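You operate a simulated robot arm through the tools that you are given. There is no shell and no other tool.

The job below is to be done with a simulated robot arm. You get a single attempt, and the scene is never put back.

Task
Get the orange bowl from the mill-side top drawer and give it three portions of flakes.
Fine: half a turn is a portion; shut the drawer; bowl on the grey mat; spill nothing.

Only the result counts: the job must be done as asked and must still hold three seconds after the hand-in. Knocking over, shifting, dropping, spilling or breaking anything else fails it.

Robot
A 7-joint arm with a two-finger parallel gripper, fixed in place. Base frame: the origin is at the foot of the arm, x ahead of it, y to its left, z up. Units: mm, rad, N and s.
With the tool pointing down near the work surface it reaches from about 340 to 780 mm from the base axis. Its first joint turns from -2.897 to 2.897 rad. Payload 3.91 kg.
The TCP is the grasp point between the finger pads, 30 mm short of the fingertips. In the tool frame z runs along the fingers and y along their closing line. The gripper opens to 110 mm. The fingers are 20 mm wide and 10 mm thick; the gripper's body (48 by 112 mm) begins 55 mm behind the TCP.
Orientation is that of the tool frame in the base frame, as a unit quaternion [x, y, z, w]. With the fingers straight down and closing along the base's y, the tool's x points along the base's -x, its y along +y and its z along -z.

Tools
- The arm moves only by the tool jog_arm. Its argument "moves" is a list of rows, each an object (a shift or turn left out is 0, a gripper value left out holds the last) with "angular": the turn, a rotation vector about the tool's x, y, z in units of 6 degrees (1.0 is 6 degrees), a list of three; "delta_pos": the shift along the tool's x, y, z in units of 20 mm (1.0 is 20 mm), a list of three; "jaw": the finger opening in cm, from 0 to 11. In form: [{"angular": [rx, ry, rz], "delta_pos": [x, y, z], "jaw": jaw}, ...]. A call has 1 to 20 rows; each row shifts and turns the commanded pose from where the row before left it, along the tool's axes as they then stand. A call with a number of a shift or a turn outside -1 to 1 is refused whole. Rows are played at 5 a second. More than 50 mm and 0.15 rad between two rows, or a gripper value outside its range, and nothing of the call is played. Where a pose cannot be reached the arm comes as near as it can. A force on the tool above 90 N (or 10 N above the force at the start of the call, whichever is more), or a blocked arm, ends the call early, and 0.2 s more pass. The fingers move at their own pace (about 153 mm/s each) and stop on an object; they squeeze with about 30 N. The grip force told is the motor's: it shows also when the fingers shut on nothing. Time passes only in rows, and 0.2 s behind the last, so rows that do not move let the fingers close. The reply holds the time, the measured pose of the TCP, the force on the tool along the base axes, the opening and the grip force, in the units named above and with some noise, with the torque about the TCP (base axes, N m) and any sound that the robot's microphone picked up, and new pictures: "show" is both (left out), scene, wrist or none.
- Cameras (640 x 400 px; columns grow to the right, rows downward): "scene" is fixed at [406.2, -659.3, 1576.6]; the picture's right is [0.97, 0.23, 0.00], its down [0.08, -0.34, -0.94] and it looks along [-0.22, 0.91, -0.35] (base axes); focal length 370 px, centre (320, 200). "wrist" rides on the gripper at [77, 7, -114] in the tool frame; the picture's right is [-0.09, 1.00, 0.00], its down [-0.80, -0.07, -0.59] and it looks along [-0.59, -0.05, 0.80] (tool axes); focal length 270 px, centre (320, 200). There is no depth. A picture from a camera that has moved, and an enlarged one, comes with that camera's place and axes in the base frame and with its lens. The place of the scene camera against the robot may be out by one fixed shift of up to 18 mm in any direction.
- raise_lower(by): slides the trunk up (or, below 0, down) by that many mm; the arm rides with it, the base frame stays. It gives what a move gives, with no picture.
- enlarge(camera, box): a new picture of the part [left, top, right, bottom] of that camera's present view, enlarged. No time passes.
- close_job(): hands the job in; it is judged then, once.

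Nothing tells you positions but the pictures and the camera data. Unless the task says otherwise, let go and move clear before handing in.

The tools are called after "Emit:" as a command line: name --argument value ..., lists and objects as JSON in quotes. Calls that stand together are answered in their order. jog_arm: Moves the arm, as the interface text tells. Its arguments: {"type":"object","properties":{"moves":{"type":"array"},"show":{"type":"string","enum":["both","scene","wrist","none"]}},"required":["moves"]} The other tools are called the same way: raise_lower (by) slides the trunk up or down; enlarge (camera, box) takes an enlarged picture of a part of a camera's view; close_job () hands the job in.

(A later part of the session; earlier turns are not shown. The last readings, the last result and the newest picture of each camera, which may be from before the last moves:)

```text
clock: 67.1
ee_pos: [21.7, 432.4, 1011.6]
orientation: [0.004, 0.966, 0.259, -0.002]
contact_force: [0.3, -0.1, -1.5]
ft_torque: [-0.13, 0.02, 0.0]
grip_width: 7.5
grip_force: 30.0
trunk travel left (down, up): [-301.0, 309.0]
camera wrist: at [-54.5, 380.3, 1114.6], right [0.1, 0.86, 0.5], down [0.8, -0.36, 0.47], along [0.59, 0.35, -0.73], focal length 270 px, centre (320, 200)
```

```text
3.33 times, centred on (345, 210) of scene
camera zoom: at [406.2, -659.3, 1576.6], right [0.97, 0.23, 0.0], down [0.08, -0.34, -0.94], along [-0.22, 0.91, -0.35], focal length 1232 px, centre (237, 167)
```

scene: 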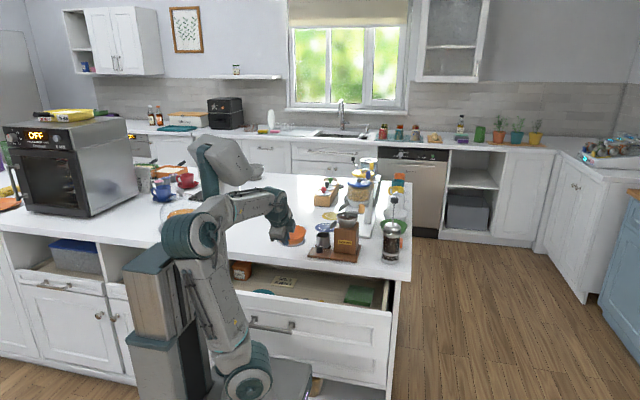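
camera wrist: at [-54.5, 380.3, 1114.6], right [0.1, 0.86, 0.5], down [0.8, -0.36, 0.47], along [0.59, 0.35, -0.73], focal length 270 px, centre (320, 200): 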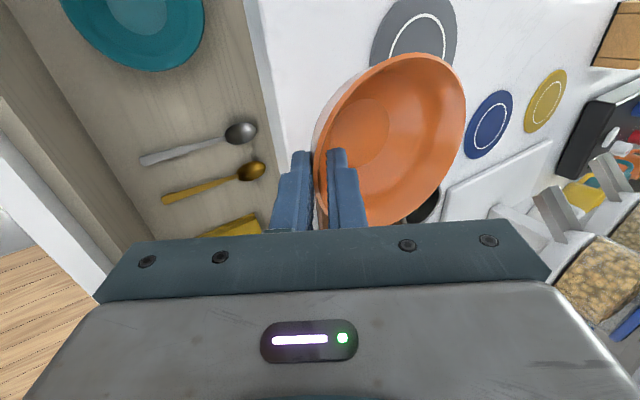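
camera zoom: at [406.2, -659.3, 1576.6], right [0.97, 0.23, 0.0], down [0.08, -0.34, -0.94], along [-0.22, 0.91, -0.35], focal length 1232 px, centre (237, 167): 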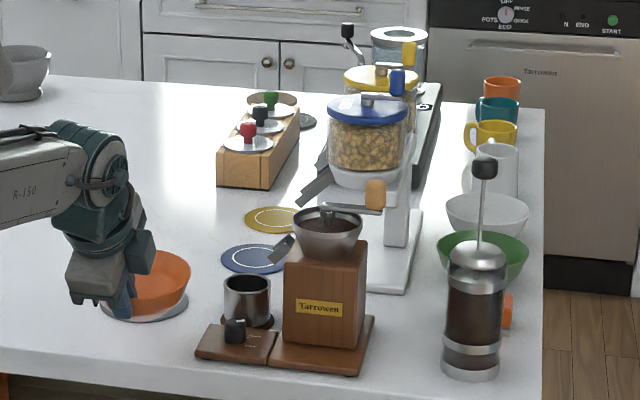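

I'll place the bowl centred near (122, 732), under the chute outlet at about (152, 733, 1000). The route goes straight back along x≈0 to avoid the mill's cup, then right.

Emit:
jog_arm --moves '[{"delta_pos": [0.6, 0.375, -0.65]}, {"delta_pos": [0.6, 0.375, -0.65]}, {"delta_pos": [0, 0.84, 0.485]}, {"delta_pos": [0, 0.84, 0.485]}, {"delta_pos": [0, 0.84, 0.485]}, {"delta_pos": [0, 0.84, 0.485]}, {"delta_pos": [0, 0.84, 0.485]}, {"delta_pos": [0, 0.84, 0.485]}, {"delta_pos": [0, 0.84, 0.485]}, {"delta_pos": [0, 0.84, 0.485]}, {"delta_pos": [0, 0.84, 0.485]}, {"delta_pos": [0, 0.84, 0.485]}, {"delta_pos": [0, 0.84, 0.485]}, {"delta_pos": [0, 0.84, 0.485]}]' --show "both"

Emit:
enlarge --camera "wrist" --box '[280, 0, 640, 240]'

Emit:
enlarge --camera "scene" --box '[270, 150, 420, 270]'

```text
clock: 69.0
ee_pos: [9.6, 535.9, 1087.0]
orientation: [0.007, 0.953, 0.29, -0.085]
contact_force: [-0.5, 0.5, -1.6]
ft_torque: [-0.14, -0.01, -0.01]
grip_width: 7.6
grip_force: 30.0
trunk travel left (down, up): [-301.0, 309.0]
stopped in row 9: the arm was blocked; the commanded pose is now the measured one
camera wrist: at [-46.1, 475.2, 1198.1], right [0.15, 0.83, 0.53], down [0.88, -0.36, 0.31], along [0.45, 0.42, -0.79], focal length 270 px, centre (320, 200)
```

scene: 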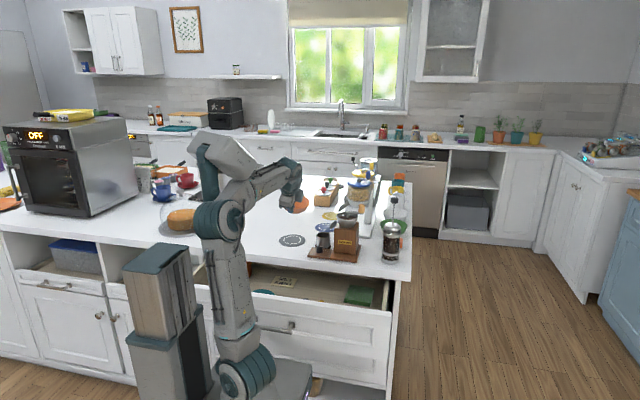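
wrist: 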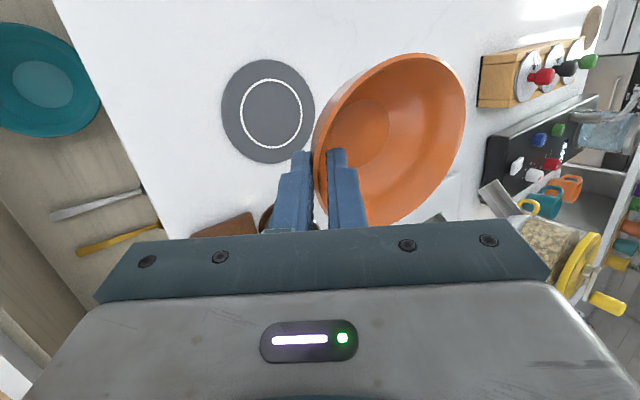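

```text
1.67 times, centred on (460, 120) of wrist
camera zoom: at [-46.1, 475.2, 1198.1], right [0.15, 0.83, 0.53], down [0.88, -0.36, 0.31], along [0.45, 0.42, -0.79], focal length 450 px, centre (87, 333)
```

zoom: 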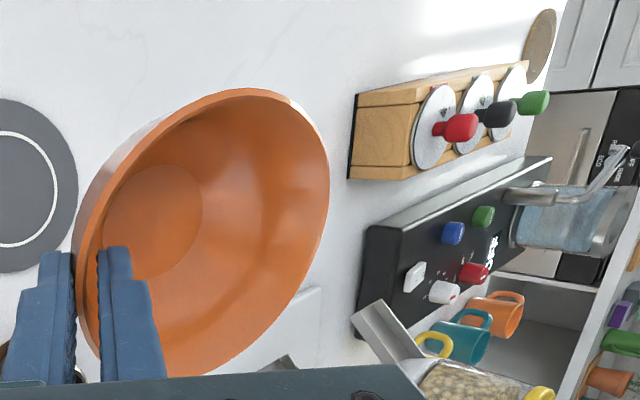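

```text
3.33 times, centred on (345, 210) of scene
camera zoom: at [406.2, -659.3, 1576.6], right [0.97, 0.23, 0.0], down [0.08, -0.34, -0.94], along [-0.22, 0.91, -0.35], focal length 1232 px, centre (237, 167)
```

zoom: 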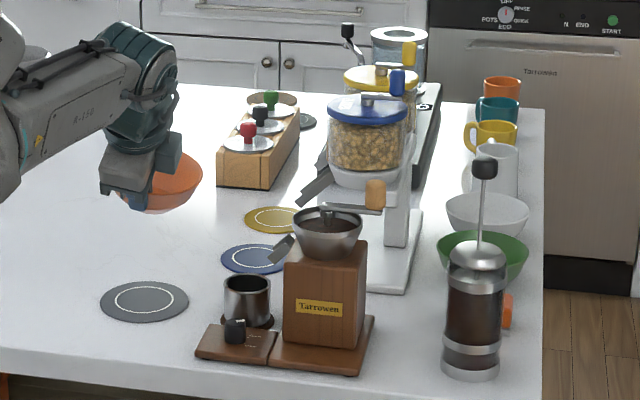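

The forearm hit the mast head again, so this trunk height is too low for reaching further out. I'll set the bowl on the grey mat for now, close the drawer, then raise the trunk. First I'll back off, lower a bit and restore the tool's level orientation.

Emit:
jog_arm --moves '[{"delta_pos": [-0.157, -0.76, 0.678]}, {"delta_pos": [-0.157, -0.76, 0.678]}, {"delta_pos": [-0.15, -0.6, 0.75], "angular": [0.21, -0.51, -0.18]}, {"angular": [0.21, -0.51, -0.18]}, {"angular": [0.21, -0.51, -0.18]}, {}]' --show "both"

```text
clock: 70.4
ee_pos: [43.1, 516.3, 1055.8]
orientation: [0.025, 0.958, 0.278, -0.061]
contact_force: [0.3, 0.5, -2.7]
ft_torque: [-0.1, 0.0, 0.0]
grip_width: 7.7
grip_force: 29.8
trunk travel left (down, up): [-301.0, 309.0]
stopped in row 6: the arm was blocked; the commanded pose is now the measured one
camera wrist: at [-20.2, 461.5, 1166.4], right [0.17, 0.84, 0.52], down [0.85, -0.39, 0.35], along [0.5, 0.38, -0.78], focal length 270 px, centre (320, 200)
```

scene: 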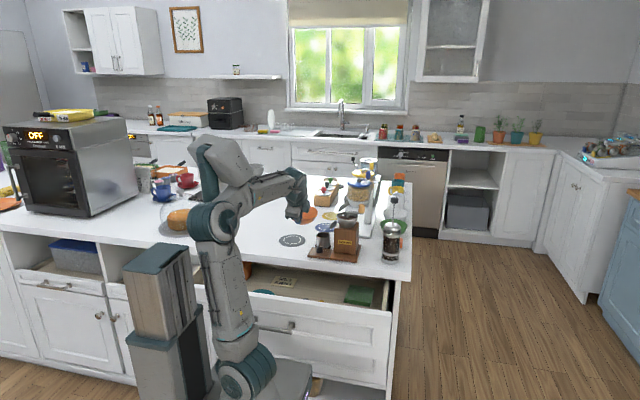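
wrist: 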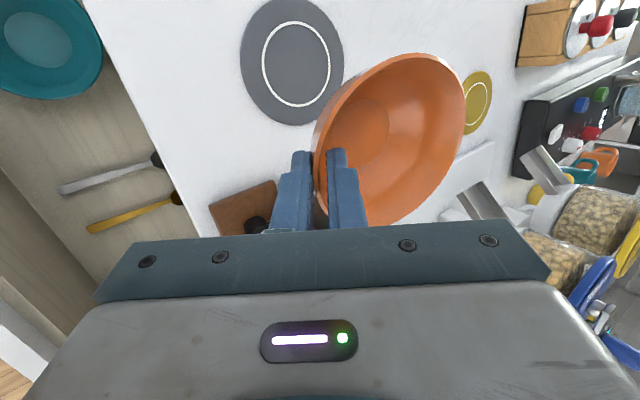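

The arm is still pressing on the mast head. I'll retreat straight toward -y to where it was free, then correct the orientation.

Emit:
jog_arm --moves '[{"delta_pos": [-0.014, -0.844, -0.536]}, {"delta_pos": [-0.014, -0.844, -0.536]}, {"delta_pos": [-0.014, -0.844, -0.536]}, {"delta_pos": [-0.014, -0.844, -0.536]}]' --show "none"

Emit:
jog_arm --moves '[{"delta_pos": [-0.08, -0.5, 0.25], "angular": [0.195, -0.5, -0.385]}, {"delta_pos": [-0.08, -0.5, 0.25], "angular": [0.195, -0.5, -0.385]}, {}]' --show "both"

```text
clock: 71.4
ee_pos: [45.3, 434.7, 1050.9]
orientation: [0.028, 0.959, 0.276, -0.064]
contact_force: [-0.6, -0.1, -1.7]
ft_torque: [-0.1, -0.03, -0.03]
grip_width: 7.5
grip_force: 29.8
trunk travel left (down, up): [-301.0, 309.0]
```

```text
clock: 72.2
ee_pos: [58.4, 424.9, 1036.1]
orientation: [0.016, 0.965, 0.26, -0.011]
contact_force: [-0.6, -0.4, -2.1]
ft_torque: [-0.1, 0.0, -0.02]
grip_width: 7.6
grip_force: 30.1
trunk travel left (down, up): [-301.0, 309.0]
camera wrist: at [-15.4, 375.3, 1140.7], right [0.12, 0.86, 0.5], down [0.81, -0.38, 0.45], along [0.58, 0.34, -0.74], focal length 270 px, centre (320, 200)
```

scene: 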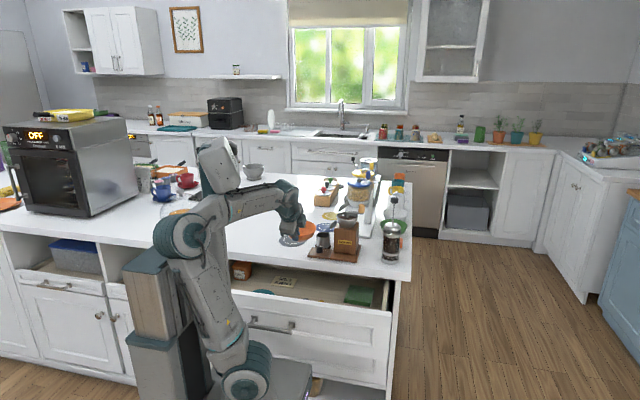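
wrist: 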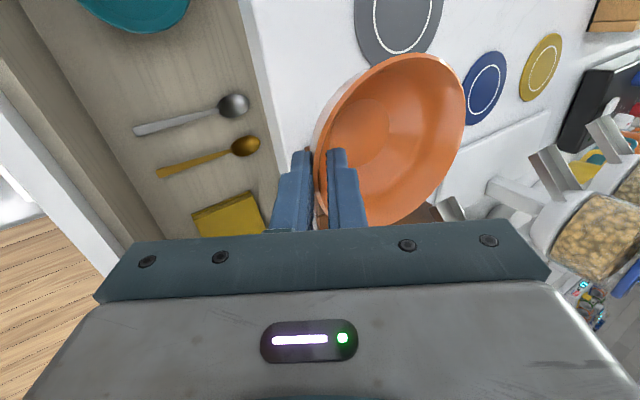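

The arm is free again, but the mast head looks different. I'll check it.

Emit:
enlarge --camera "scene" --box '[130, 120, 330, 270]'

Emit:
enlarge --camera "scene" --box '[120, 240, 420, 400]'

```text
2.67 times, centred on (230, 195) of scene
camera zoom: at [406.2, -659.3, 1576.6], right [0.97, 0.23, 0.0], down [0.08, -0.34, -0.94], along [-0.22, 0.91, -0.35], focal length 985 px, centre (560, 213)
```

zoom: 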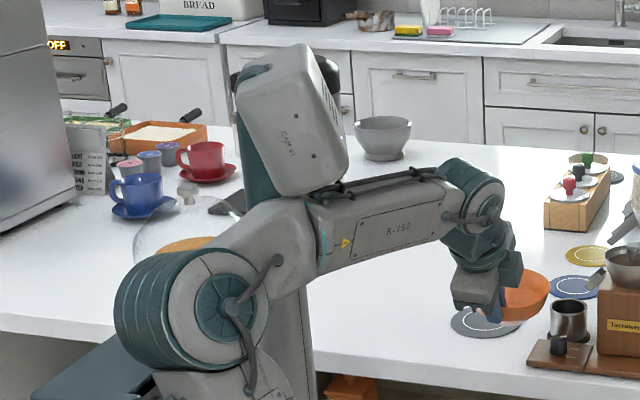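

```text
2.13 times, centred on (270, 320) of scene
camera zoom: at [406.2, -659.3, 1576.6], right [0.97, 0.23, 0.0], down [0.08, -0.34, -0.94], along [-0.22, 0.91, -0.35], focal length 788 px, centre (427, -56)
```

zoom: 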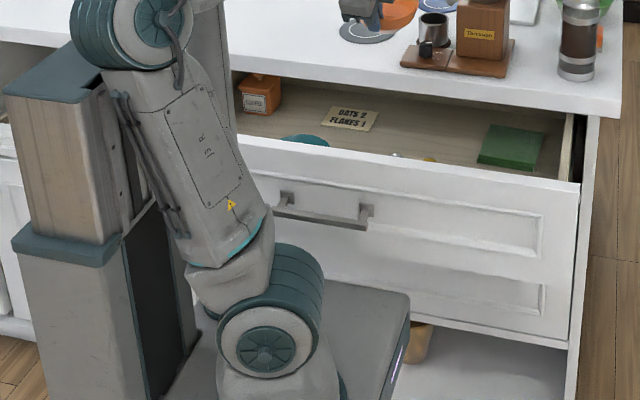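

The mast's camera head swivels and was turned a little; it's part of the robot. I'll yaw the tool 45° so the arm posture stays right of the mast, then go to the grey mat at (-4, 580).

Emit:
jog_arm --moves '[{"angular": [0, 0.37, -1.0]}, {"angular": [0.0, 0.498, -0.867]}, {"angular": [0, 0.498, -0.867]}, {"angular": [0, 0.498, -0.867]}, {"angular": [0, 0.498, -0.867]}, {"angular": [0, 0.498, -0.867]}, {"angular": [0, 0.498, -0.867]}, {"angular": [0, 0.249, -0.434]}]' --show "both"

```text
clock: 74.0
ee_pos: [42.8, 423.8, 1037.6]
orientation: [-0.376, 0.892, 0.237, -0.089]
contact_force: [-0.4, -0.4, -1.6]
ft_torque: [-0.08, -0.09, 0.04]
grip_width: 7.6
grip_force: 29.7
trunk travel left (down, up): [-301.0, 309.0]
camera wrist: at [24.8, 332.8, 1138.7], right [-0.56, 0.67, 0.49], down [0.81, 0.32, 0.5], along [0.18, 0.68, -0.72], focal length 270 px, centre (320, 200)
```

scene: 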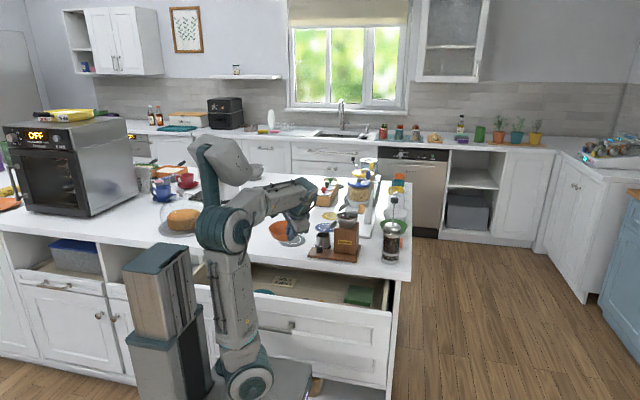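
wrist: 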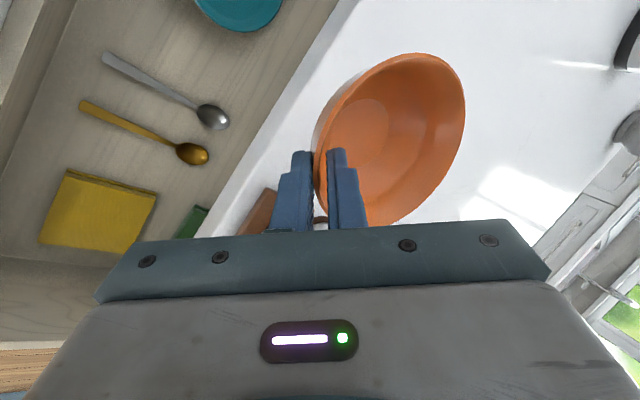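

The head is back in place and the arm is clear. I'll move over the grey mat, descending to about 15 mm above the counter.

Emit:
jog_arm --moves '[{"delta_pos": [-0.63, 0.378, 0.678]}, {"delta_pos": [-0.63, 0.378, 0.678]}, {"delta_pos": [-0.63, 0.378, 0.678]}, {"delta_pos": [-0.63, 0.378, 0.678]}, {"delta_pos": [-0.63, 0.378, 0.678]}, {"delta_pos": [-0.63, 0.378, 0.678]}, {}]' --show "both"

Emit:
enlarge --camera "scene" --box '[230, 190, 380, 290]'

```text
clock: 75.6
ee_pos: [40.4, 535.9, 989.9]
orientation: [-0.375, 0.892, 0.236, -0.088]
contact_force: [-0.1, -0.4, -1.6]
ft_torque: [-0.08, -0.07, -0.02]
grip_width: 7.4
grip_force: 30.4
trunk travel left (down, up): [-301.0, 309.0]
camera wrist: at [22.4, 444.8, 1092.4], right [-0.56, 0.67, 0.49], down [0.81, 0.32, 0.5], along [0.18, 0.68, -0.72], focal length 270 px, centre (320, 200)
```

scene: 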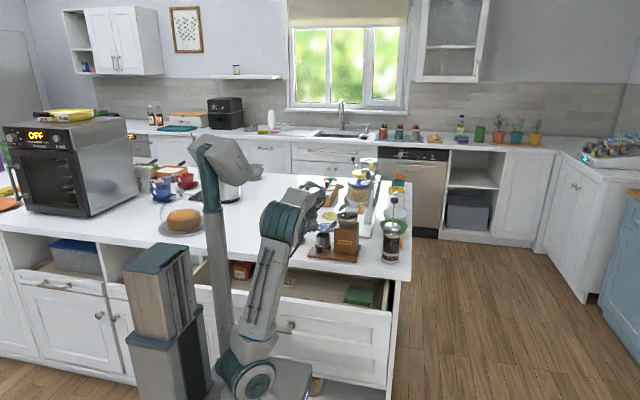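
wrist: 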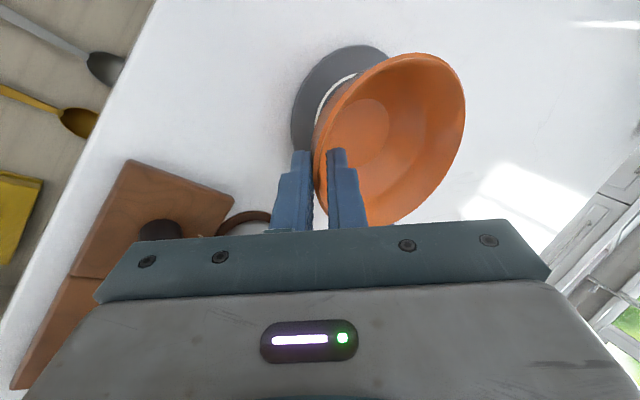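

```text
4.00 times, centred on (305, 240) of scene
camera zoom: at [406.2, -659.3, 1576.6], right [0.97, 0.23, 0.0], down [0.08, -0.34, -0.94], along [-0.22, 0.91, -0.35], focal length 1478 px, centre (380, 40)
```

zoom: 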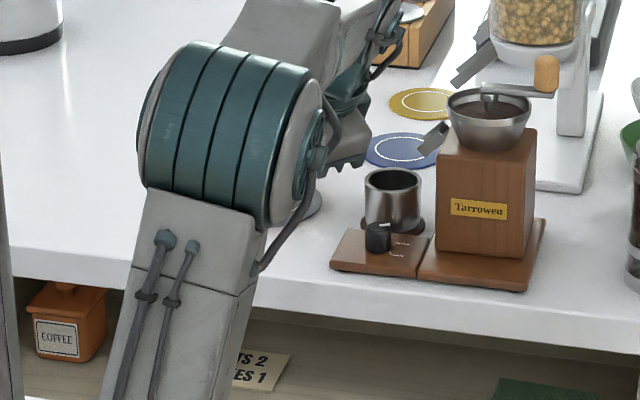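

The bowl is above the grey mat with the arm clear. I'll lower in small steps and watch the force for contact.

Emit:
jog_arm --moves '[{"delta_pos": [0.005, -0.12, 0.215]}, {"delta_pos": [0.005, -0.12, 0.215]}, {}]' --show "none"

Emit:
jog_arm --moves '[{"delta_pos": [0.002, -0.049, 0.087]}, {"delta_pos": [0.002, -0.049, 0.087]}, {}]' --show "none"

```text
clock: 76.4
ee_pos: [39.7, 537.1, 979.0]
orientation: [-0.375, 0.892, 0.237, -0.089]
contact_force: [0.2, -1.2, -1.7]
ft_torque: [-0.09, -0.09, -0.01]
grip_width: 7.5
grip_force: 29.5
trunk travel left (down, up): [-301.0, 309.0]
```

```text
clock: 77.2
ee_pos: [39.6, 536.4, 976.1]
orientation: [-0.375, 0.892, 0.237, -0.089]
contact_force: [-0.2, 0.0, 0.4]
ft_torque: [-0.02, 0.0, 0.02]
grip_width: 7.8
grip_force: 30.3
trunk travel left (down, up): [-301.0, 309.0]
```

Contact was just detected at z≈976. I'll ease down 1 mm, open the jaw, and back out along the tool axis.

Emit:
jog_arm --moves '[{"delta_pos": [0.001, -0.025, 0.044]}, {}]' --show "none"

Emit:
jog_arm --moves '[{"jaw": 2.4}, {}, {}]' --show "wrist"

```text
clock: 77.8
ee_pos: [40.6, 534.4, 974.5]
orientation: [-0.375, 0.891, 0.238, -0.088]
contact_force: [1.1, -0.4, 6.5]
ft_torque: [0.03, 0.15, -0.01]
grip_width: 7.5
grip_force: 29.9
trunk travel left (down, up): [-301.0, 309.0]
```

```text
clock: 78.6
ee_pos: [40.4, 535.6, 973.9]
orientation: [-0.376, 0.891, 0.237, -0.09]
contact_force: [0.6, -1.6, 1.2]
ft_torque: [0.0, 0.0, 0.01]
grip_width: 23.9
grip_force: 0.0
trunk travel left (down, up): [-301.0, 309.0]
camera wrist: at [21.7, 444.4, 1075.8], right [-0.56, 0.67, 0.49], down [0.81, 0.32, 0.5], along [0.18, 0.68, -0.72], focal length 270 px, centre (320, 200)
```

wrist: 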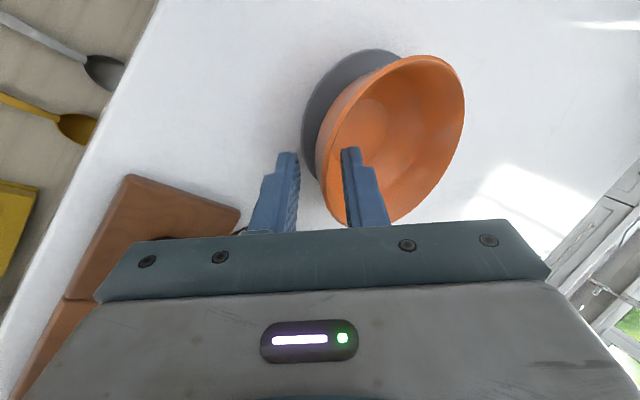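

The bowl is released on the mat. I'll back the fingers out along the tool axis and retreat toward -y.

Emit:
jog_arm --moves '[{"delta_pos": [0, 0, -0.6]}, {"delta_pos": [0, 0, -0.8]}, {"delta_pos": [0, 0, -1]}, {"delta_pos": [0, 0, -1]}, {"delta_pos": [0, 0, -0.6]}, {"delta_pos": [0.713, -0.605, -0.356]}, {"delta_pos": [0.713, -0.605, -0.356]}, {"delta_pos": [0.713, -0.605, -0.356]}, {"delta_pos": [0.713, -0.605, -0.356]}, {"delta_pos": [0.713, -0.605, -0.356]}, {"delta_pos": [0.713, -0.605, -0.356]}]' --show "both"

```text
clock: 81.0
ee_pos: [67.9, 386.3, 1045.0]
orientation: [-0.376, 0.892, 0.236, -0.089]
contact_force: [0.3, 0.2, 0.1]
ft_torque: [0.01, -0.05, 0.0]
grip_width: 23.7
grip_force: 0.0
trunk travel left (down, up): [-301.0, 309.0]
camera wrist: at [48.7, 294.4, 1146.7], right [-0.56, 0.67, 0.49], down [0.81, 0.32, 0.5], along [0.18, 0.68, -0.72], focal length 270 px, centre (320, 200)
```

scene: 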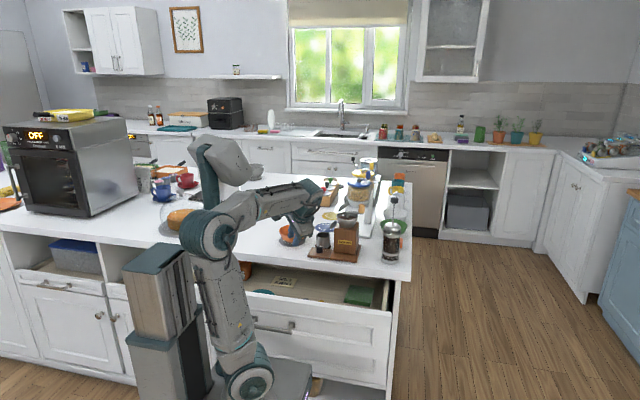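
wrist: 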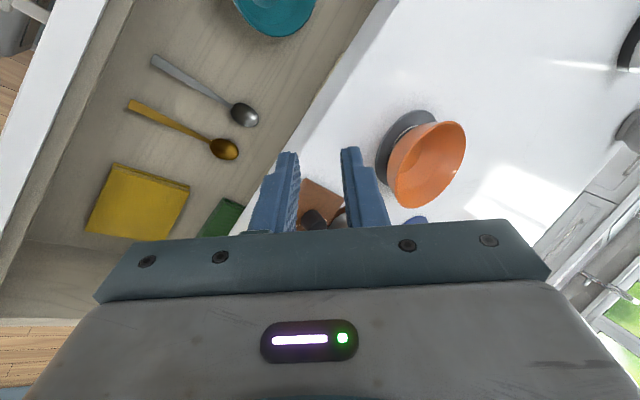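

The bowl sits stably on the mat. I'll move right, clear of the mill, toward the drawer's right end and close the fingers into a fist.

Emit:
jog_arm --moves '[{"delta_pos": [-0.7, -0.727, -0.162], "jaw": 0}, {"delta_pos": [-0.7, -0.727, -0.162]}, {"delta_pos": [-0.7, -0.727, -0.162]}, {"delta_pos": [-0.7, -0.727, -0.162]}, {"delta_pos": [-0.7, -0.727, -0.162]}, {"delta_pos": [-0.7, -0.727, -0.162]}, {"delta_pos": [-0.7, -0.727, -0.162]}, {"delta_pos": [-0.7, -0.727, -0.162]}, {"delta_pos": [-0.7, -0.727, -0.162]}, {"delta_pos": [-0.7, -0.727, -0.162]}, {"delta_pos": [-0.7, -0.727, -0.162]}, {"delta_pos": [-0.7, -0.727, -0.162]}]' --show "none"

Emit:
jog_arm --moves '[{"angular": [1, 0, 0]}, {"angular": [1, 0, 0]}, {"angular": [1, 0, 0]}, {"angular": [1, 0, 0]}, {"angular": [1, 0, 0]}, {"angular": [0, 0, -1]}, {"angular": [0, 0, -1]}, {"angular": [0, 0, -1]}, {"angular": [0, 0, -1]}, {"angular": [0, 0, -1]}, {"angular": [0, 0, -1]}, {"angular": [0, 0, -1]}, {"angular": [0, 0, -0.4]}]' --show "both"

```text
clock: 83.6
ee_pos: [308.1, 387.8, 996.8]
orientation: [-0.374, 0.892, 0.237, -0.089]
contact_force: [-0.2, 0.0, -0.2]
ft_torque: [-0.03, 0.0, -0.01]
grip_width: 0.0
grip_force: 30.8
trunk travel left (down, up): [-301.0, 309.0]
```

```text
clock: 86.4
ee_pos: [307.9, 387.0, 996.3]
orientation: [-0.706, 0.708, -0.006, 0.01]
contact_force: [0.4, -0.6, 0.1]
ft_torque: [0.01, -0.01, -0.02]
grip_width: 0.1
grip_force: 30.4
trunk travel left (down, up): [-301.0, 309.0]
camera wrist: at [298.6, 309.6, 1110.0], right [-1.0, 0.09, -0.02], down [0.06, 0.8, 0.6], along [0.07, 0.6, -0.8], focal length 270 px, centre (320, 200)
```

scene: 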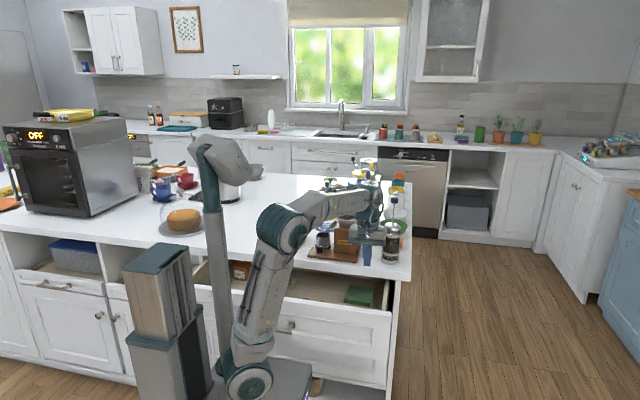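
wrist: 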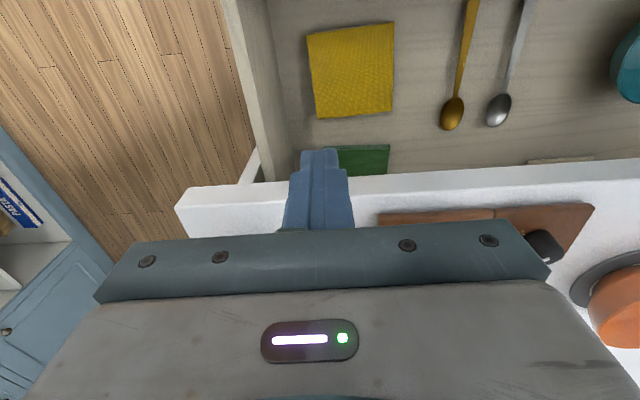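

I'll retreat in front of the drawer face and pitch the tool 45° forward so the fist can push the drawer without hitting the counter.

Emit:
jog_arm --moves '[{"delta_pos": [1, 0, 0]}, {"delta_pos": [1, 0, 0]}, {"delta_pos": [1, 0, 0]}, {"delta_pos": [1, 0, 0]}, {"delta_pos": [1, 0, 0]}, {"delta_pos": [1, 0, 0]}, {"delta_pos": [1, 0, 0]}, {"delta_pos": [1, 0, 0]}, {"delta_pos": [1, 0, 0]}, {"delta_pos": [0.8, 0, 0]}, {"angular": [0, -1, 0]}, {"angular": [0, -1, 0]}, {"angular": [0, -1, 0]}, {"angular": [0, -1, 0]}, {"angular": [0, -1, 0]}, {"angular": [0, -1, 0]}, {"angular": [0, -1, 0]}, {"angular": [0, -0.5, 0]}]' --show "both"

```text
clock: 90.2
ee_pos: [305.6, 191.7, 995.5]
orientation: [0.653, -0.652, -0.264, -0.281]
contact_force: [0.0, -1.3, -0.3]
ft_torque: [0.01, 0.01, 0.02]
grip_width: 0.0
grip_force: 30.2
trunk travel left (down, up): [-301.0, 309.0]
camera wrist: at [298.5, 55.7, 1021.8], right [-1.0, 0.07, 0.04], down [0.05, 0.14, 0.99], along [0.06, 0.99, -0.14], focal length 270 px, centre (320, 200)
```

scene: 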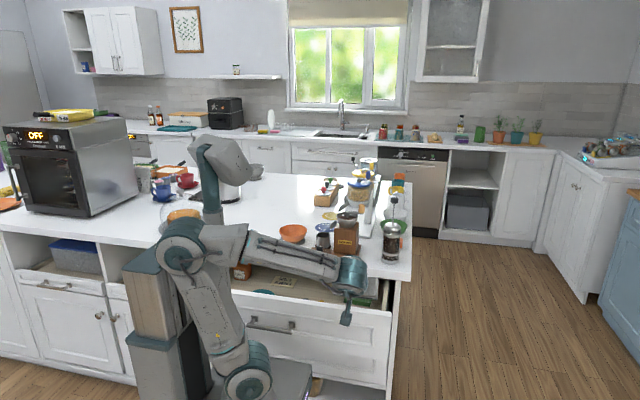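
wrist: 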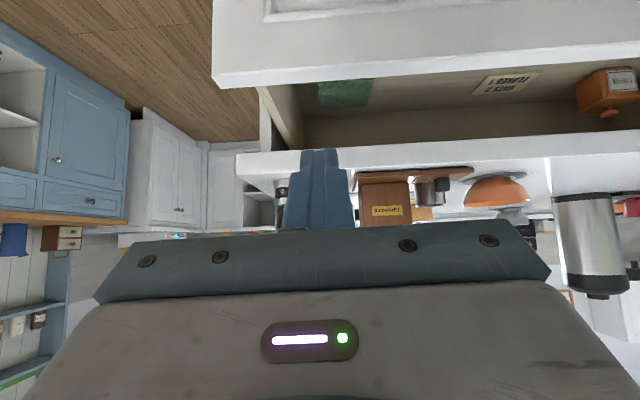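

The tool is pitched 45° forward in front of the drawer. I'll lower it so the fist faces the panel at about z≈825.

Emit:
jog_arm --moves '[{"delta_pos": [0.707, 0, 0.707]}, {"delta_pos": [0.707, 0, 0.707]}, {"delta_pos": [0.707, 0, 0.707]}, {"delta_pos": [0.707, 0, 0.707]}, {"delta_pos": [0.707, 0, 0.707]}, {"delta_pos": [0.707, 0, 0.707]}, {"delta_pos": [0.707, 0, 0.707]}, {"delta_pos": [0.707, 0, 0.707]}, {"delta_pos": [0.35, 0, 0.35]}]' --show "both"

```text
clock: 92.2
ee_pos: [318.2, 192.6, 828.2]
orientation: [0.654, -0.651, -0.265, -0.28]
contact_force: [0.2, -0.6, -0.3]
ft_torque: [0.0, 0.01, -0.01]
grip_width: 0.0
grip_force: 30.0
out of reach, approached as far as the arm can: row 8, 9
trunk travel left (down, up): [-301.0, 309.0]
camera wrist: at [310.5, 57.4, 854.3], right [-1.0, 0.07, 0.04], down [0.05, 0.14, 0.99], along [0.06, 0.99, -0.14], focal length 270 px, centre (320, 200)
```

scene: 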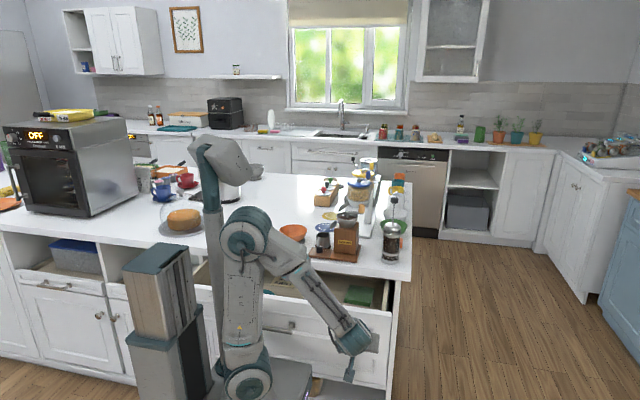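
wrist: 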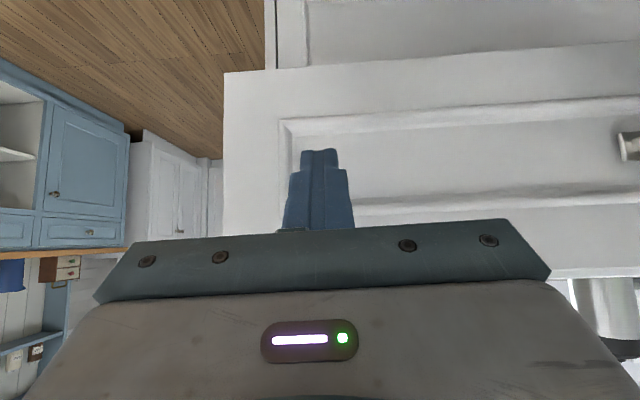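

The fist is lined up with the panel. I'll push the drawer in along +y.

Emit:
jog_arm --moves '[{"delta_pos": [-0.703, 0, 0.711]}, {"delta_pos": [-0.35, 0, 0.355]}, {"delta_pos": [-0.35, 0, 0.355]}, {"delta_pos": [-0.5, 0, 0.505]}, {"delta_pos": [-0.6, 0, 0.607]}, {"delta_pos": [-0.6, 0, 0.607]}, {"delta_pos": [-0.6, 0, 0.607]}, {"delta_pos": [-0.6, 0, 0.607]}, {"delta_pos": [-0.6, 0, 0.607]}, {"delta_pos": [-0.6, 0, 0.607]}, {"delta_pos": [-0.6, 0, 0.607]}]' --show "both"

```text
clock: 94.6
ee_pos: [316.0, 369.2, 830.2]
orientation: [0.654, -0.651, -0.264, -0.279]
contact_force: [0.6, -0.4, -0.6]
ft_torque: [-0.01, -0.02, 0.01]
grip_width: 0.1
grip_force: 30.0
trunk travel left (down, up): [-301.0, 309.0]
camera wrist: at [309.0, 231.9, 855.9], right [-1.0, 0.07, 0.04], down [0.05, 0.14, 0.99], along [0.06, 0.99, -0.14], focal length 270 px, centre (320, 200)
```

scene: 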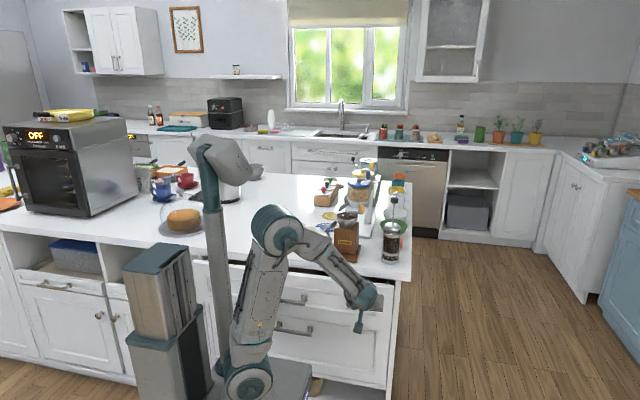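
wrist: 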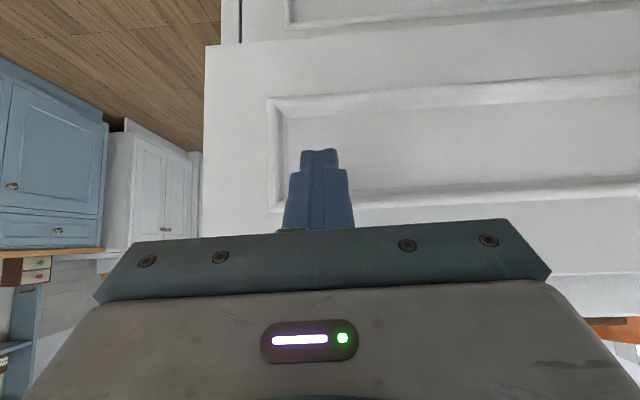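

The drawer is sliding in freely. I'll continue to the closed position, slowing near the end.

Emit:
jog_arm --moves '[{"delta_pos": [-0.6, 0, 0.607]}, {"delta_pos": [-0.5, 0, 0.506]}, {"delta_pos": [-0.5, 0, 0.506]}, {"delta_pos": [-0.4, 0, 0.405]}, {"delta_pos": [-0.3, 0, 0.303]}, {"delta_pos": [-0.25, 0, 0.253]}, {"delta_pos": [-0.2, 0, 0.202]}]' --show "both"

Emit:
enlarge --camera "scene" --box '[260, 230, 430, 340]'

```text
clock: 96.2
ee_pos: [318.2, 443.6, 831.1]
orientation: [0.654, -0.651, -0.265, -0.28]
contact_force: [-0.3, 0.1, 0.0]
ft_torque: [0.01, -0.03, 0.0]
grip_width: 0.0
grip_force: 30.1
trunk travel left (down, up): [-301.0, 309.0]
camera wrist: at [311.2, 308.0, 857.0], right [-1.0, 0.07, 0.04], down [0.05, 0.14, 0.99], along [0.06, 0.99, -0.14], focal length 270 px, centre (320, 200)
```

scene: 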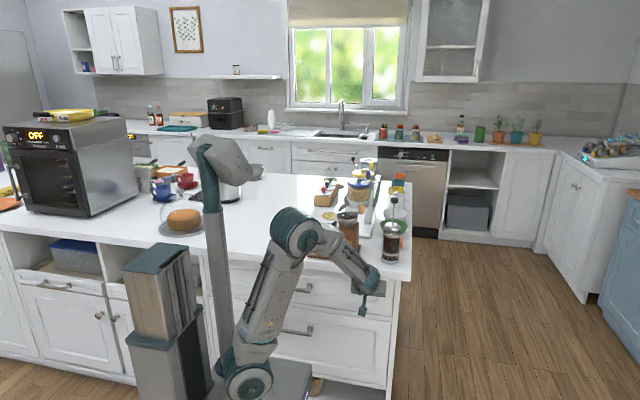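
wrist: 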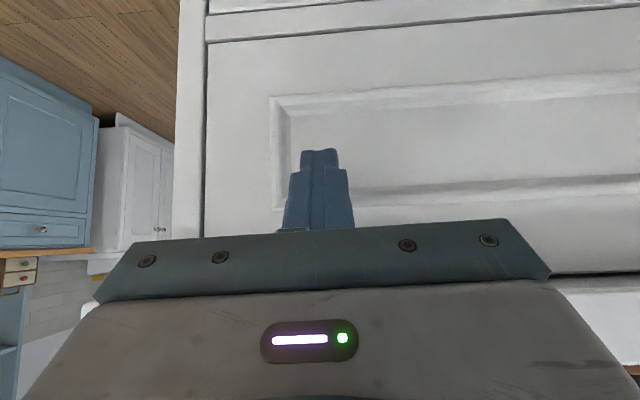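

```text
3.64 times, centred on (345, 285) of scene
camera zoom: at [406.2, -659.3, 1576.6], right [0.97, 0.23, 0.0], down [0.08, -0.34, -0.94], along [-0.22, 0.91, -0.35], focal length 1344 px, centre (229, -109)
```

zoom: 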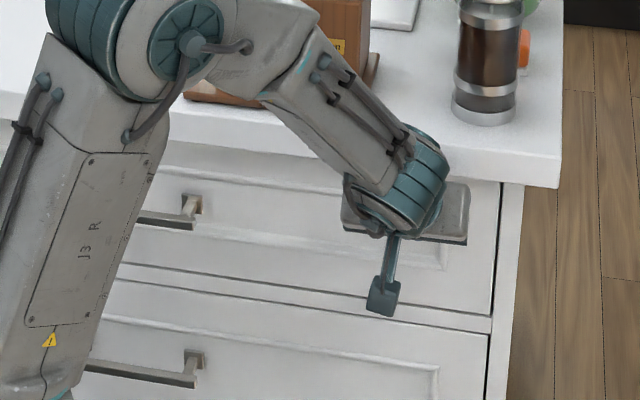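

The drawer looks closed or nearly so. I'll push slowly a bit more until I feel the stop.

Emit:
jog_arm --moves '[{"delta_pos": [-0.14, 0, 0.142]}, {"delta_pos": [-0.14, 0, 0.142]}, {}]' --show "none"

Emit:
jog_arm --moves '[{"delta_pos": [-0.14, 0, 0.142]}, {"delta_pos": [-0.07, 0, 0.071]}, {}]' --show "none"

```text
clock: 97.0
ee_pos: [317.3, 451.9, 830.6]
orientation: [0.654, -0.651, -0.265, -0.28]
contact_force: [-0.9, -1.4, 0.8]
ft_torque: [-0.06, 0.02, 0.05]
grip_width: 0.1
grip_force: 29.7
trunk travel left (down, up): [-301.0, 309.0]
```

```text
clock: 97.8
ee_pos: [318.5, 452.5, 828.6]
orientation: [0.654, -0.651, -0.264, -0.28]
contact_force: [-14.7, -59.7, 4.5]
ft_torque: [-0.69, 0.18, 0.4]
grip_width: 0.0
grip_force: 29.7
trunk travel left (down, up): [-301.0, 309.0]
```

The hard stop gave a 60 N reaction, so the drawer is fully closed. I'll back away and verify.

Emit:
jog_arm --moves '[{"delta_pos": [0.3, 0, -0.3]}, {"delta_pos": [0.7, 0, -0.7]}, {"delta_pos": [0.7, 0, -0.7]}, {"delta_pos": [0.7, 0, -0.7]}, {"delta_pos": [0.7, 0, -0.7]}, {"delta_pos": [0.7, 0, -0.7]}]' --show "both"

Emit:
enlarge --camera "scene" --box '[260, 230, 430, 340]'

```text
clock: 99.2
ee_pos: [317.6, 348.8, 827.6]
orientation: [0.654, -0.65, -0.265, -0.28]
contact_force: [0.5, 0.3, 0.3]
ft_torque: [0.03, -0.03, 0.03]
grip_width: 0.2
grip_force: 30.4
trunk travel left (down, up): [-301.0, 309.0]
camera wrist: at [310.5, 212.9, 854.3], right [-1.0, 0.07, 0.04], down [0.05, 0.14, 0.99], along [0.06, 0.99, -0.14], focal length 270 px, centre (320, 200)
```

scene: 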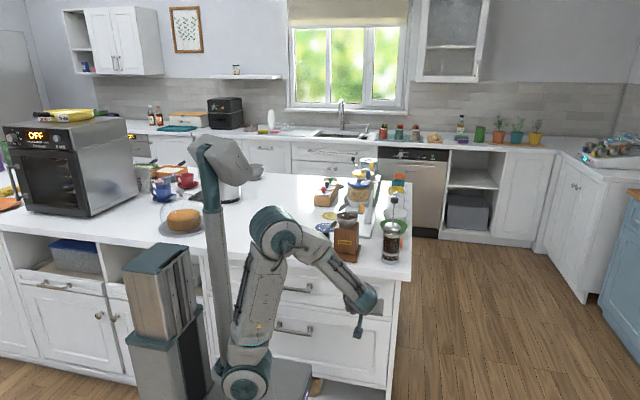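
wrist: 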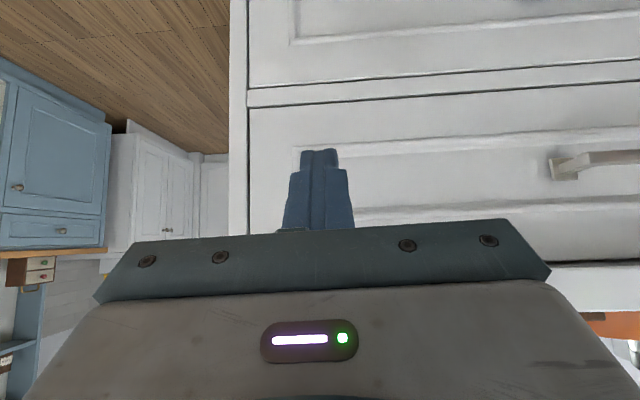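

```text
3.64 times, centred on (345, 285) of scene
camera zoom: at [406.2, -659.3, 1576.6], right [0.97, 0.23, 0.0], down [0.08, -0.34, -0.94], along [-0.22, 0.91, -0.35], focal length 1344 px, centre (229, -109)
```

zoom: 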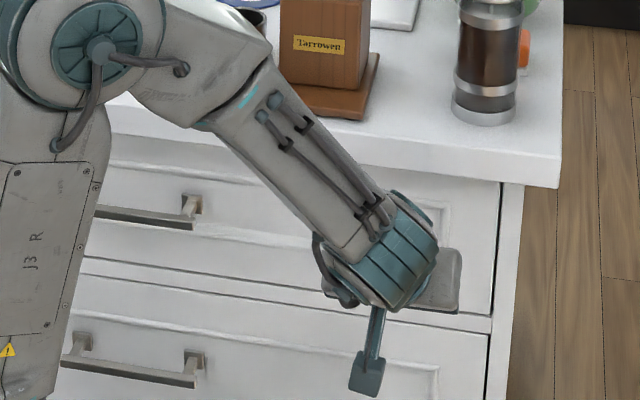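

The drawer is flush and closed. I'll raise the trunk to a good height for working over the counter.

Emit:
raise_lower --by 280

Emit:
jog_arm --moves '[{"angular": [0, 1, 0]}, {"angular": [0, 1, 0]}, {"angular": [0, 1, 0]}, {"angular": [0, 1, 0]}, {"angular": [0, 1, 0]}, {"angular": [0, 1, 0]}, {"angular": [0, 1, 0]}, {"angular": [0, 0.5, 0]}]' --show "both"

```text
clock: 102.0
ee_pos: [317.5, 348.7, 1108.3]
orientation: [0.654, -0.651, -0.265, -0.28]
contact_force: [0.2, -0.1, 0.3]
ft_torque: [0.0, -0.01, -0.02]
grip_width: 0.0
grip_force: 29.7
trunk travel left (down, up): [-581.0, 29.0]
```

```text
clock: 103.8
ee_pos: [317.2, 348.6, 1108.9]
orientation: [-0.705, 0.709, -0.007, 0.009]
contact_force: [0.2, 1.7, 0.7]
ft_torque: [-0.01, 0.04, 0.0]
grip_width: 0.0
grip_force: 29.9
trunk travel left (down, up): [-581.0, 29.0]
camera wrist: at [309.0, 270.9, 1223.0], right [-1.0, 0.09, -0.02], down [0.06, 0.8, 0.6], along [0.07, 0.59, -0.8], focal length 270 px, centre (320, 200)
```

scene: 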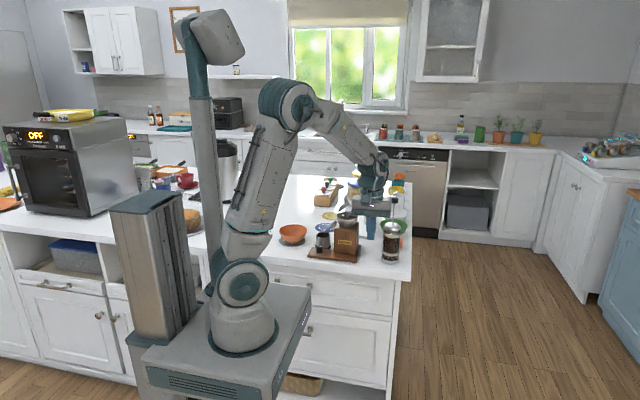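
wrist: 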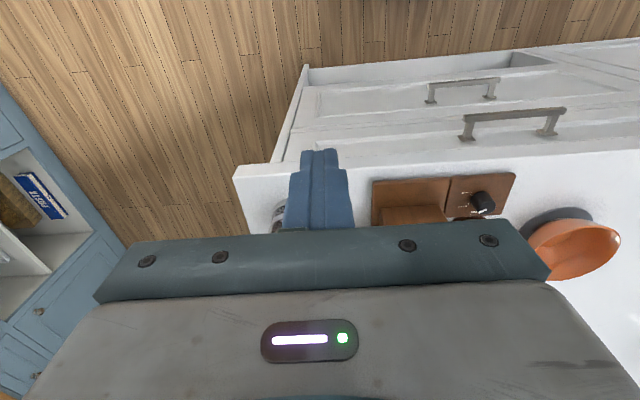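

The trunk is up and the arm has good posture. I'll go up and over toward the dispenser with the jaw open to inspect the crank and chute closely.

Emit:
jog_arm --moves '[{"delta_pos": [0, 0.6, -1], "jaw": 11}, {"delta_pos": [0, 0.6, -1]}, {"delta_pos": [0, 0.6, -1]}, {"delta_pos": [0, 0.6, -1]}, {"delta_pos": [0, 0.6, -1]}, {"delta_pos": [0, 0.6, -1]}, {"delta_pos": [-0.8, 0.6, -0.5]}, {"delta_pos": [-1, 0, 0]}, {"delta_pos": [-1, 0, 0]}, {"delta_pos": [-1, 0, 0]}, {"delta_pos": [-1, 0, 0]}, {"delta_pos": [-1, 0, 0]}, {"delta_pos": [-1, 0, 0]}, {"delta_pos": [-1, 0, 0]}, {"delta_pos": [-1, 0, 0]}, {"delta_pos": [-1, 0, 0]}, {"delta_pos": [-1, 0, 0]}, {"delta_pos": [-1, 0, 0]}]' --show "both"

Emit:
enlarge --camera "wrist" --box '[190, 30, 470, 230]'

```text
clock: 107.6
ee_pos: [234.8, 587.2, 1236.0]
orientation: [-0.705, 0.709, -0.007, 0.01]
contact_force: [0.3, 0.0, -0.1]
ft_torque: [-0.01, 0.02, 0.01]
grip_width: 110.1
grip_force: 0.0
trunk travel left (down, up): [-581.0, 29.0]
camera wrist: at [225.7, 508.7, 1350.8], right [-1.0, 0.09, -0.02], down [0.06, 0.8, 0.6], along [0.07, 0.59, -0.8], focal length 270 px, centre (320, 200)
```

scene: 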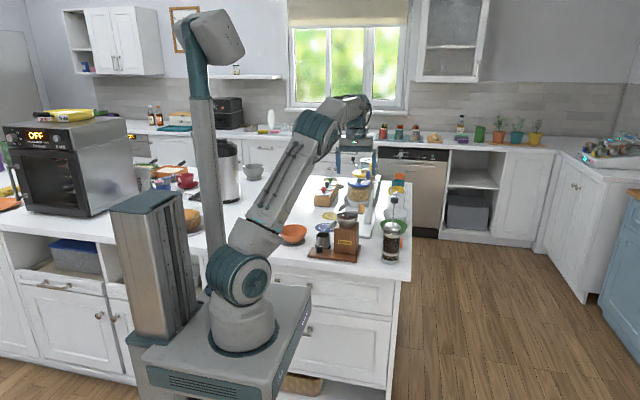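
wrist: 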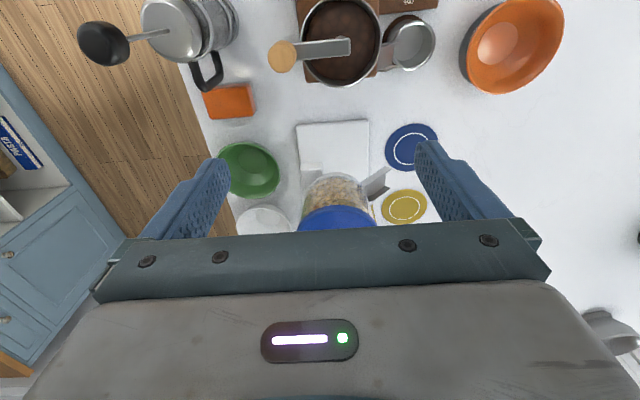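

```text
2.00 times, centred on (330, 130) of wrist
camera zoom: at [225.7, 508.7, 1350.8], right [-1.0, 0.09, -0.02], down [0.06, 0.8, 0.6], along [0.07, 0.59, -0.8], focal length 541 px, centre (300, 340)
```

zoom: 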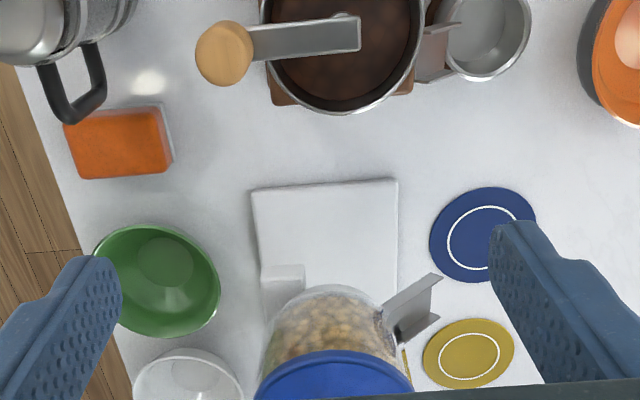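

The layout is clear: outlet ≈(152, 732, ~1005), stand plate edge x≈171, blue mat (97, 728). I'll go further forward to look at the crank and test my reach there.

Emit:
jog_arm --moves '[{"delta_pos": [-1, 0, 0]}, {"delta_pos": [-1, 0, 0]}, {"delta_pos": [-1, 0, 0]}, {"delta_pos": [-1, 0, 0]}, {"delta_pos": [-1, 0, 0]}]' --show "both"

Emit:
enlarge --camera "wrist" --box '[200, 60, 460, 240]'

```text
clock: 108.8
ee_pos: [227.9, 649.0, 1232.9]
orientation: [-0.705, 0.709, -0.008, 0.009]
contact_force: [0.2, 0.4, -0.7]
ft_torque: [-0.01, 0.0, -0.02]
grip_width: 110.0
grip_force: 0.1
out of reach, approached as far as the arm can: row 4, 5
trunk travel left (down, up): [-581.0, 29.0]
camera wrist: at [219.7, 572.1, 1348.0], right [-1.0, 0.09, -0.02], down [0.06, 0.8, 0.6], along [0.07, 0.59, -0.8], focal length 270 px, centre (320, 200)
```

scene: 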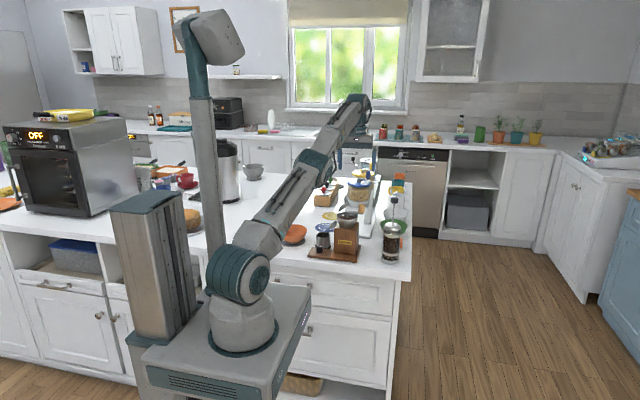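
wrist: 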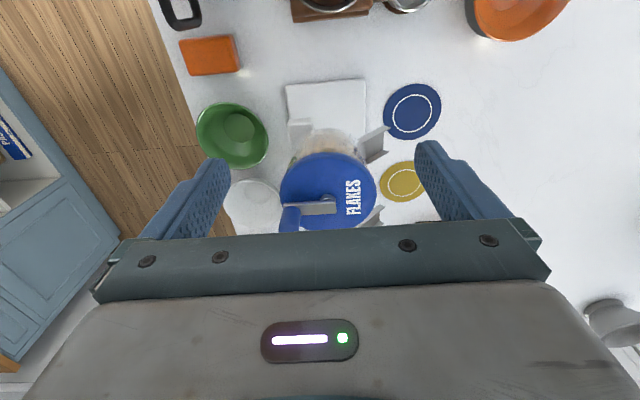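

```text
2.22 times, centred on (330, 150) of wrist
camera zoom: at [219.7, 572.1, 1348.0], right [-1.0, 0.09, -0.02], down [0.06, 0.8, 0.6], along [0.07, 0.59, -0.8], focal length 601 px, centre (298, 311)
```

zoom: 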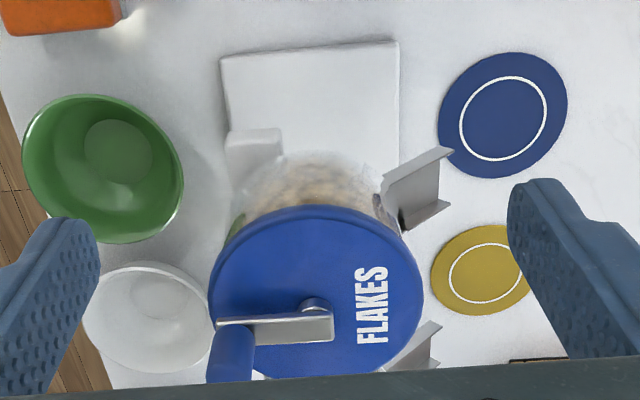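

Straight-down reach ends short of the crank, so I'll need an outward tilt there. That's fine, because a tilt about x keeps the pads vertical on the knob. First I'll go back for the bowl.

Emit:
jog_arm --moves '[{"delta_pos": [1, 0.8, 0], "jaw": 2.4}, {"delta_pos": [1, 1, 0.2]}, {"delta_pos": [1, 1, 0.3]}, {"delta_pos": [1, 1, 0.3]}, {"delta_pos": [1, 1, 0.3]}, {"delta_pos": [1, 1, 0.3]}, {"delta_pos": [1, 1, 0.3]}, {"delta_pos": [1, 1, 0.3]}, {"delta_pos": [1, 1, 0.3]}, {"delta_pos": [1, 1, 0.3]}]' --show "none"

Emit:
jog_arm --moves '[{"angular": [0, 0, 1]}, {"angular": [0, 0, 1]}, {"angular": [0, 0, 1]}, {"angular": [0, 0, 1]}, {"angular": [0, 0, 1]}, {"angular": [0, 0, 1]}, {"angular": [0, 0, 1]}, {"angular": [0, 0, 1]}, {"angular": [0, 0, 1]}, {"angular": [0, 0, 1]}, {"angular": [0, 0, 1]}, {"angular": [0, 0, 1]}, {"angular": [0, 0, 1]}, {"angular": [0, 0, 1]}, {"angular": [0, 0, 1]}, {"angular": [0, 0, 1]}, {"angular": [0, 0, 1]}, {"angular": [0, 0, 0.5]}]' --show "both"

```text
clock: 111.0
ee_pos: [228.4, 648.1, 1234.5]
orientation: [-0.705, 0.709, -0.007, 0.011]
contact_force: [0.2, 0.7, 0.0]
ft_torque: [-0.01, -0.01, 0.02]
grip_width: 24.0
grip_force: 0.1
out of reach, approached as far as the arm can: row 1, 2, 3, 4, 5, 6, 7, 8, 9, 10
trunk travel left (down, up): [-581.0, 29.0]
```

```text
clock: 114.8
ee_pos: [228.3, 648.0, 1232.0]
orientation: [0.134, 0.991, 0.004, 0.011]
contact_force: [0.6, 0.1, -0.8]
ft_torque: [-0.01, 0.02, -0.01]
grip_width: 23.9
grip_force: 0.0
out of reach, approached as far as the arm can: row 16
trunk travel left (down, up): [-581.0, 29.0]
camera wrist: at [154.4, 673.8, 1345.3], right [0.35, 0.94, 0.01], down [0.74, -0.28, 0.61], along [0.57, -0.2, -0.79], focal length 270 px, centre (320, 200)
```

scene: 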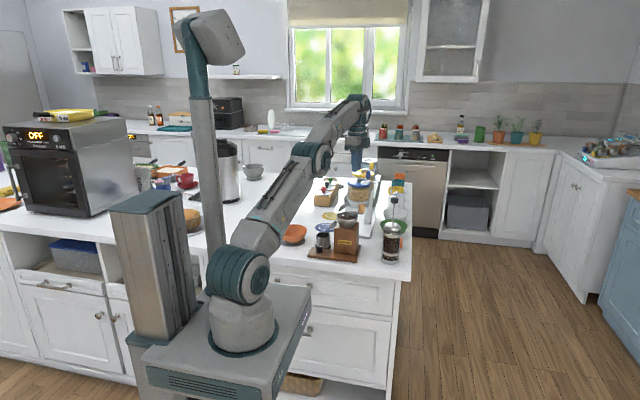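
wrist: 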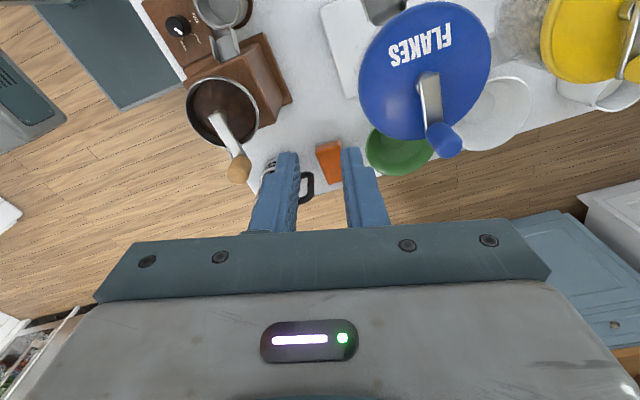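

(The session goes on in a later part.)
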